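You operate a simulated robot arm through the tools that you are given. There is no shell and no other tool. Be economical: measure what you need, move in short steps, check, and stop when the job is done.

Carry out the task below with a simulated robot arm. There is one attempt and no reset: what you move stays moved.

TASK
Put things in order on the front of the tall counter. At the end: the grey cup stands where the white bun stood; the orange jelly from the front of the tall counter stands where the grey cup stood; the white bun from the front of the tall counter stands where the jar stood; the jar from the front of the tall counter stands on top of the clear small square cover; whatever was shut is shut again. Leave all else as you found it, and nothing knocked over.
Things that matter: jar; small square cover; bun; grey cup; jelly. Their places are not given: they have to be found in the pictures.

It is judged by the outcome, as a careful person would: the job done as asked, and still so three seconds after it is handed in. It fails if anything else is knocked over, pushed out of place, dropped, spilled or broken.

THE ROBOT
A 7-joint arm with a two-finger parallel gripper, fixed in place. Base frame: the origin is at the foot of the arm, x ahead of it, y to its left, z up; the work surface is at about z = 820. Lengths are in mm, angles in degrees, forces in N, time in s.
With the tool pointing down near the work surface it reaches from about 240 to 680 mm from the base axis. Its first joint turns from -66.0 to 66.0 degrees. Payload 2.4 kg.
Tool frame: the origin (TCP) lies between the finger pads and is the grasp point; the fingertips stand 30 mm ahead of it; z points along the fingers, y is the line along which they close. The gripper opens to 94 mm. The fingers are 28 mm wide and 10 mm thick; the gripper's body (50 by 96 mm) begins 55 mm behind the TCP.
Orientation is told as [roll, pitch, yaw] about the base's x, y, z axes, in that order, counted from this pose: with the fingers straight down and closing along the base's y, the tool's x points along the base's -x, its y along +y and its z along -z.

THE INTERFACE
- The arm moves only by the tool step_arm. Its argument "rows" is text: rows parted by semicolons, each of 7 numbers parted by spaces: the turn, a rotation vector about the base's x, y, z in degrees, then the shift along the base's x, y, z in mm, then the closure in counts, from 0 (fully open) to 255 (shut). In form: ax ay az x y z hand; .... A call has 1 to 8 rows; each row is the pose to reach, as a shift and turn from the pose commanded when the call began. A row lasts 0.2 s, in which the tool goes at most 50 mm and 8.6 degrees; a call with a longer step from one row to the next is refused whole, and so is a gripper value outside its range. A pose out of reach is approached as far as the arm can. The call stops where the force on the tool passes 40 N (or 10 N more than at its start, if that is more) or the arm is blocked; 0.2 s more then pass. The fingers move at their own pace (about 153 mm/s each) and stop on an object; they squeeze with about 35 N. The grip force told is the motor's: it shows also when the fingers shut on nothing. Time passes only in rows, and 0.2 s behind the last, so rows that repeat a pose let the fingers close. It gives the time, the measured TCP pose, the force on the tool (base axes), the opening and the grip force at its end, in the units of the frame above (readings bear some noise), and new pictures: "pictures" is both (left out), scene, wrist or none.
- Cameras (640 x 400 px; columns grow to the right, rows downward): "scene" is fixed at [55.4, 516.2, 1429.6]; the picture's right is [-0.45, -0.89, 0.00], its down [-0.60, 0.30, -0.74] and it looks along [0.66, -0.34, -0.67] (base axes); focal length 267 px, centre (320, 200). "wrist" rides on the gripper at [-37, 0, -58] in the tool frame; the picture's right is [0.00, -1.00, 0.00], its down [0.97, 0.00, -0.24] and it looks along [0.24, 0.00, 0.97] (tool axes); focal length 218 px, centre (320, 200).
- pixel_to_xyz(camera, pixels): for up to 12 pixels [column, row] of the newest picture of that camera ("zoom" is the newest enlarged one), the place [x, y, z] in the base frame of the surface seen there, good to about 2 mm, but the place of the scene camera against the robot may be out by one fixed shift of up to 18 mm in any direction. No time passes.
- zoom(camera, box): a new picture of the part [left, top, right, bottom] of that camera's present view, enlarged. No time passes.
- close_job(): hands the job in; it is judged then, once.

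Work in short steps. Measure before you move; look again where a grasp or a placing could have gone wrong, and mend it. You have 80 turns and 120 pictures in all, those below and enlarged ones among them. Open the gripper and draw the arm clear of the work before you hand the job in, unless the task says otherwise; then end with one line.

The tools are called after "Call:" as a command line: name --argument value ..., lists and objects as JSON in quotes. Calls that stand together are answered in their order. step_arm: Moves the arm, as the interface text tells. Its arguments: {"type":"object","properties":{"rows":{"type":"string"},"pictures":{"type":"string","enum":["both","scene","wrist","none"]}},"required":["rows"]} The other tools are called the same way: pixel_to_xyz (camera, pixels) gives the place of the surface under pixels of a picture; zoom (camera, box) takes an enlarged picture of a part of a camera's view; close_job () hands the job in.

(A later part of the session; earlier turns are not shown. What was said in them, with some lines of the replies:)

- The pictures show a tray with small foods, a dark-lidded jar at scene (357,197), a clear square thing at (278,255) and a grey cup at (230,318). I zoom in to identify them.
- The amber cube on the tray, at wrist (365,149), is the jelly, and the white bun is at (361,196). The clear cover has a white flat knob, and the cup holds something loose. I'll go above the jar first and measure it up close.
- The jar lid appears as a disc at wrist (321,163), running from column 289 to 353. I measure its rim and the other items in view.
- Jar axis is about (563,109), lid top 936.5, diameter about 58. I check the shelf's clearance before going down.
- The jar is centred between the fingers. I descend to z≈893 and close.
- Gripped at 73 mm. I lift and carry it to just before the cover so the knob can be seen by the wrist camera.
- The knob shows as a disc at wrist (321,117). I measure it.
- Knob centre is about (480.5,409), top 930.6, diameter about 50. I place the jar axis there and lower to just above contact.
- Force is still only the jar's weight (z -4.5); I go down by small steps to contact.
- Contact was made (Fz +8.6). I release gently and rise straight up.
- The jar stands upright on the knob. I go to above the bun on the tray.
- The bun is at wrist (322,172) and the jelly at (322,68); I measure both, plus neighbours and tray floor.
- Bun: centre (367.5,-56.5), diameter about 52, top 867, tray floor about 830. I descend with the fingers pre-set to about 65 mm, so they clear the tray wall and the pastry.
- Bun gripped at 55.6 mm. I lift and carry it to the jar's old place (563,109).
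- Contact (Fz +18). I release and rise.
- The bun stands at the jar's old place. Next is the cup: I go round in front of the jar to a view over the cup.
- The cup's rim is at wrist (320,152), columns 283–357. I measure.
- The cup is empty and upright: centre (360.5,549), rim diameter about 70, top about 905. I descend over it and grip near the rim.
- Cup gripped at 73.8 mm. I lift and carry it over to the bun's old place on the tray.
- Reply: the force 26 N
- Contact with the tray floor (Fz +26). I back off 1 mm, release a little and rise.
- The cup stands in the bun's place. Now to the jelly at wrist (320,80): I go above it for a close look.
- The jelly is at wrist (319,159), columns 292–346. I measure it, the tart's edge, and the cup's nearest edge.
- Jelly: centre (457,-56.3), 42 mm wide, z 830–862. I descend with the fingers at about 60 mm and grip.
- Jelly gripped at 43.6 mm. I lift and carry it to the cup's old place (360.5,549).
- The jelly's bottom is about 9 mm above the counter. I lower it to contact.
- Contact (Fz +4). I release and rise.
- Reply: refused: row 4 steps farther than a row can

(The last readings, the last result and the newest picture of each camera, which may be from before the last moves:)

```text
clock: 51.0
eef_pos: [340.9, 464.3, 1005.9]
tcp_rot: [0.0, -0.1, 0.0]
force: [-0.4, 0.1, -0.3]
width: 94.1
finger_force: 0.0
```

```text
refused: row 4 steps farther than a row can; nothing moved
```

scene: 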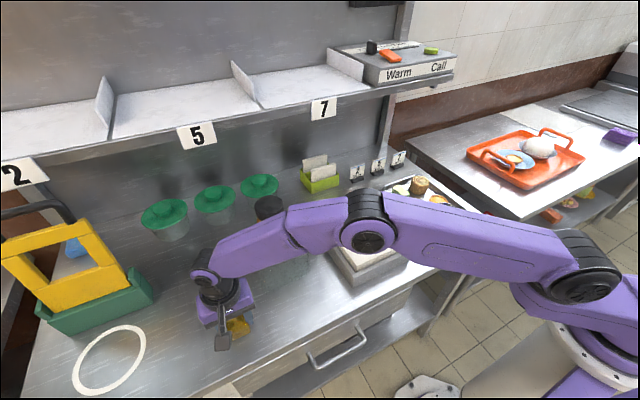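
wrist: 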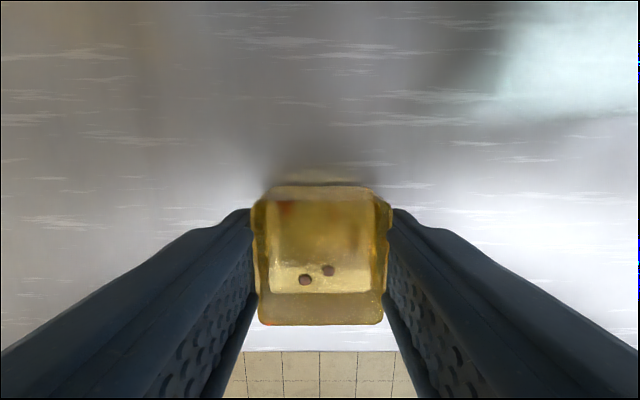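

Call:
step_arm --rows "0 0 0 0 -45 0 0; 0 0 0 0 -90 10 0; 0 0 0 0 -135 20 0; 0 0 0 0 -175 45 0; 0 0 0 0 -215 70 0; 0 0 0 0 -258 85 0; 0 0 0 0 -300 100 0; 0 0 0 0 -345 110 0"

```text
clock: 52.8
eef_pos: [340.2, 118.8, 1116.0]
tcp_rot: [0.0, 0.0, 0.0]
force: [0.1, -0.1, 0.2]
width: 94.0
finger_force: 0.0
```

scene: 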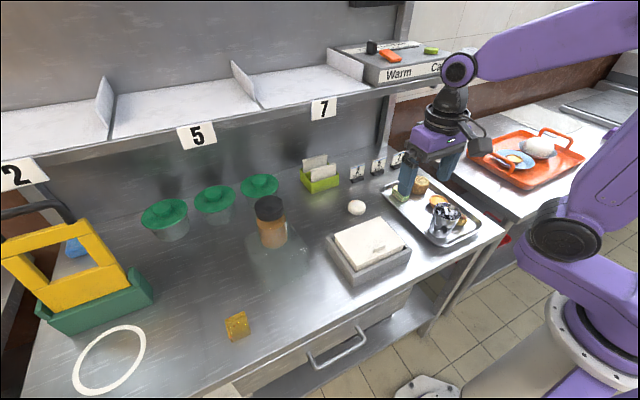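
wrist: 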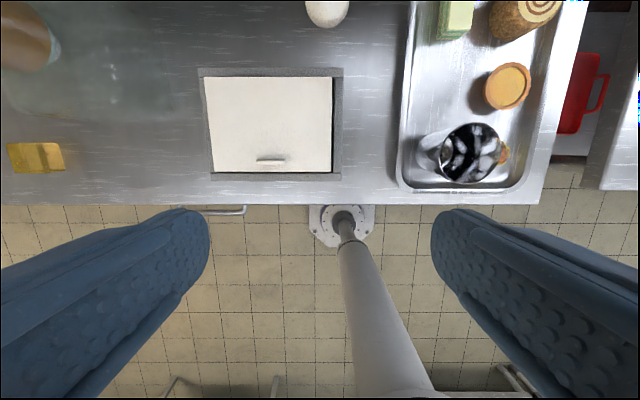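

All four appear in place; I take one enlarged look to confirm they stand upright.

Call:
zoom --camera "scene" --box '[200, 170, 500, 357]'

```text
2.13 times, centred on (350, 264) of scene
```

zoom: 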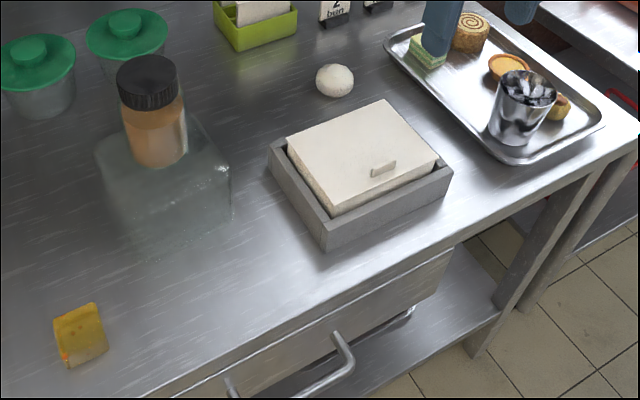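

Everything stands as asked, the gripper is open and the arm is clear; I hand it in.

Call:
close_job

```text
The job is handed in.
```

The job is handed in: the jar stands on the clear cover's knob, the bun in the jar's place, the grey cup in the bun's place on the tray, and the jelly in the cup's place. Nothing was knocked over, and nothing shut had to be opened.
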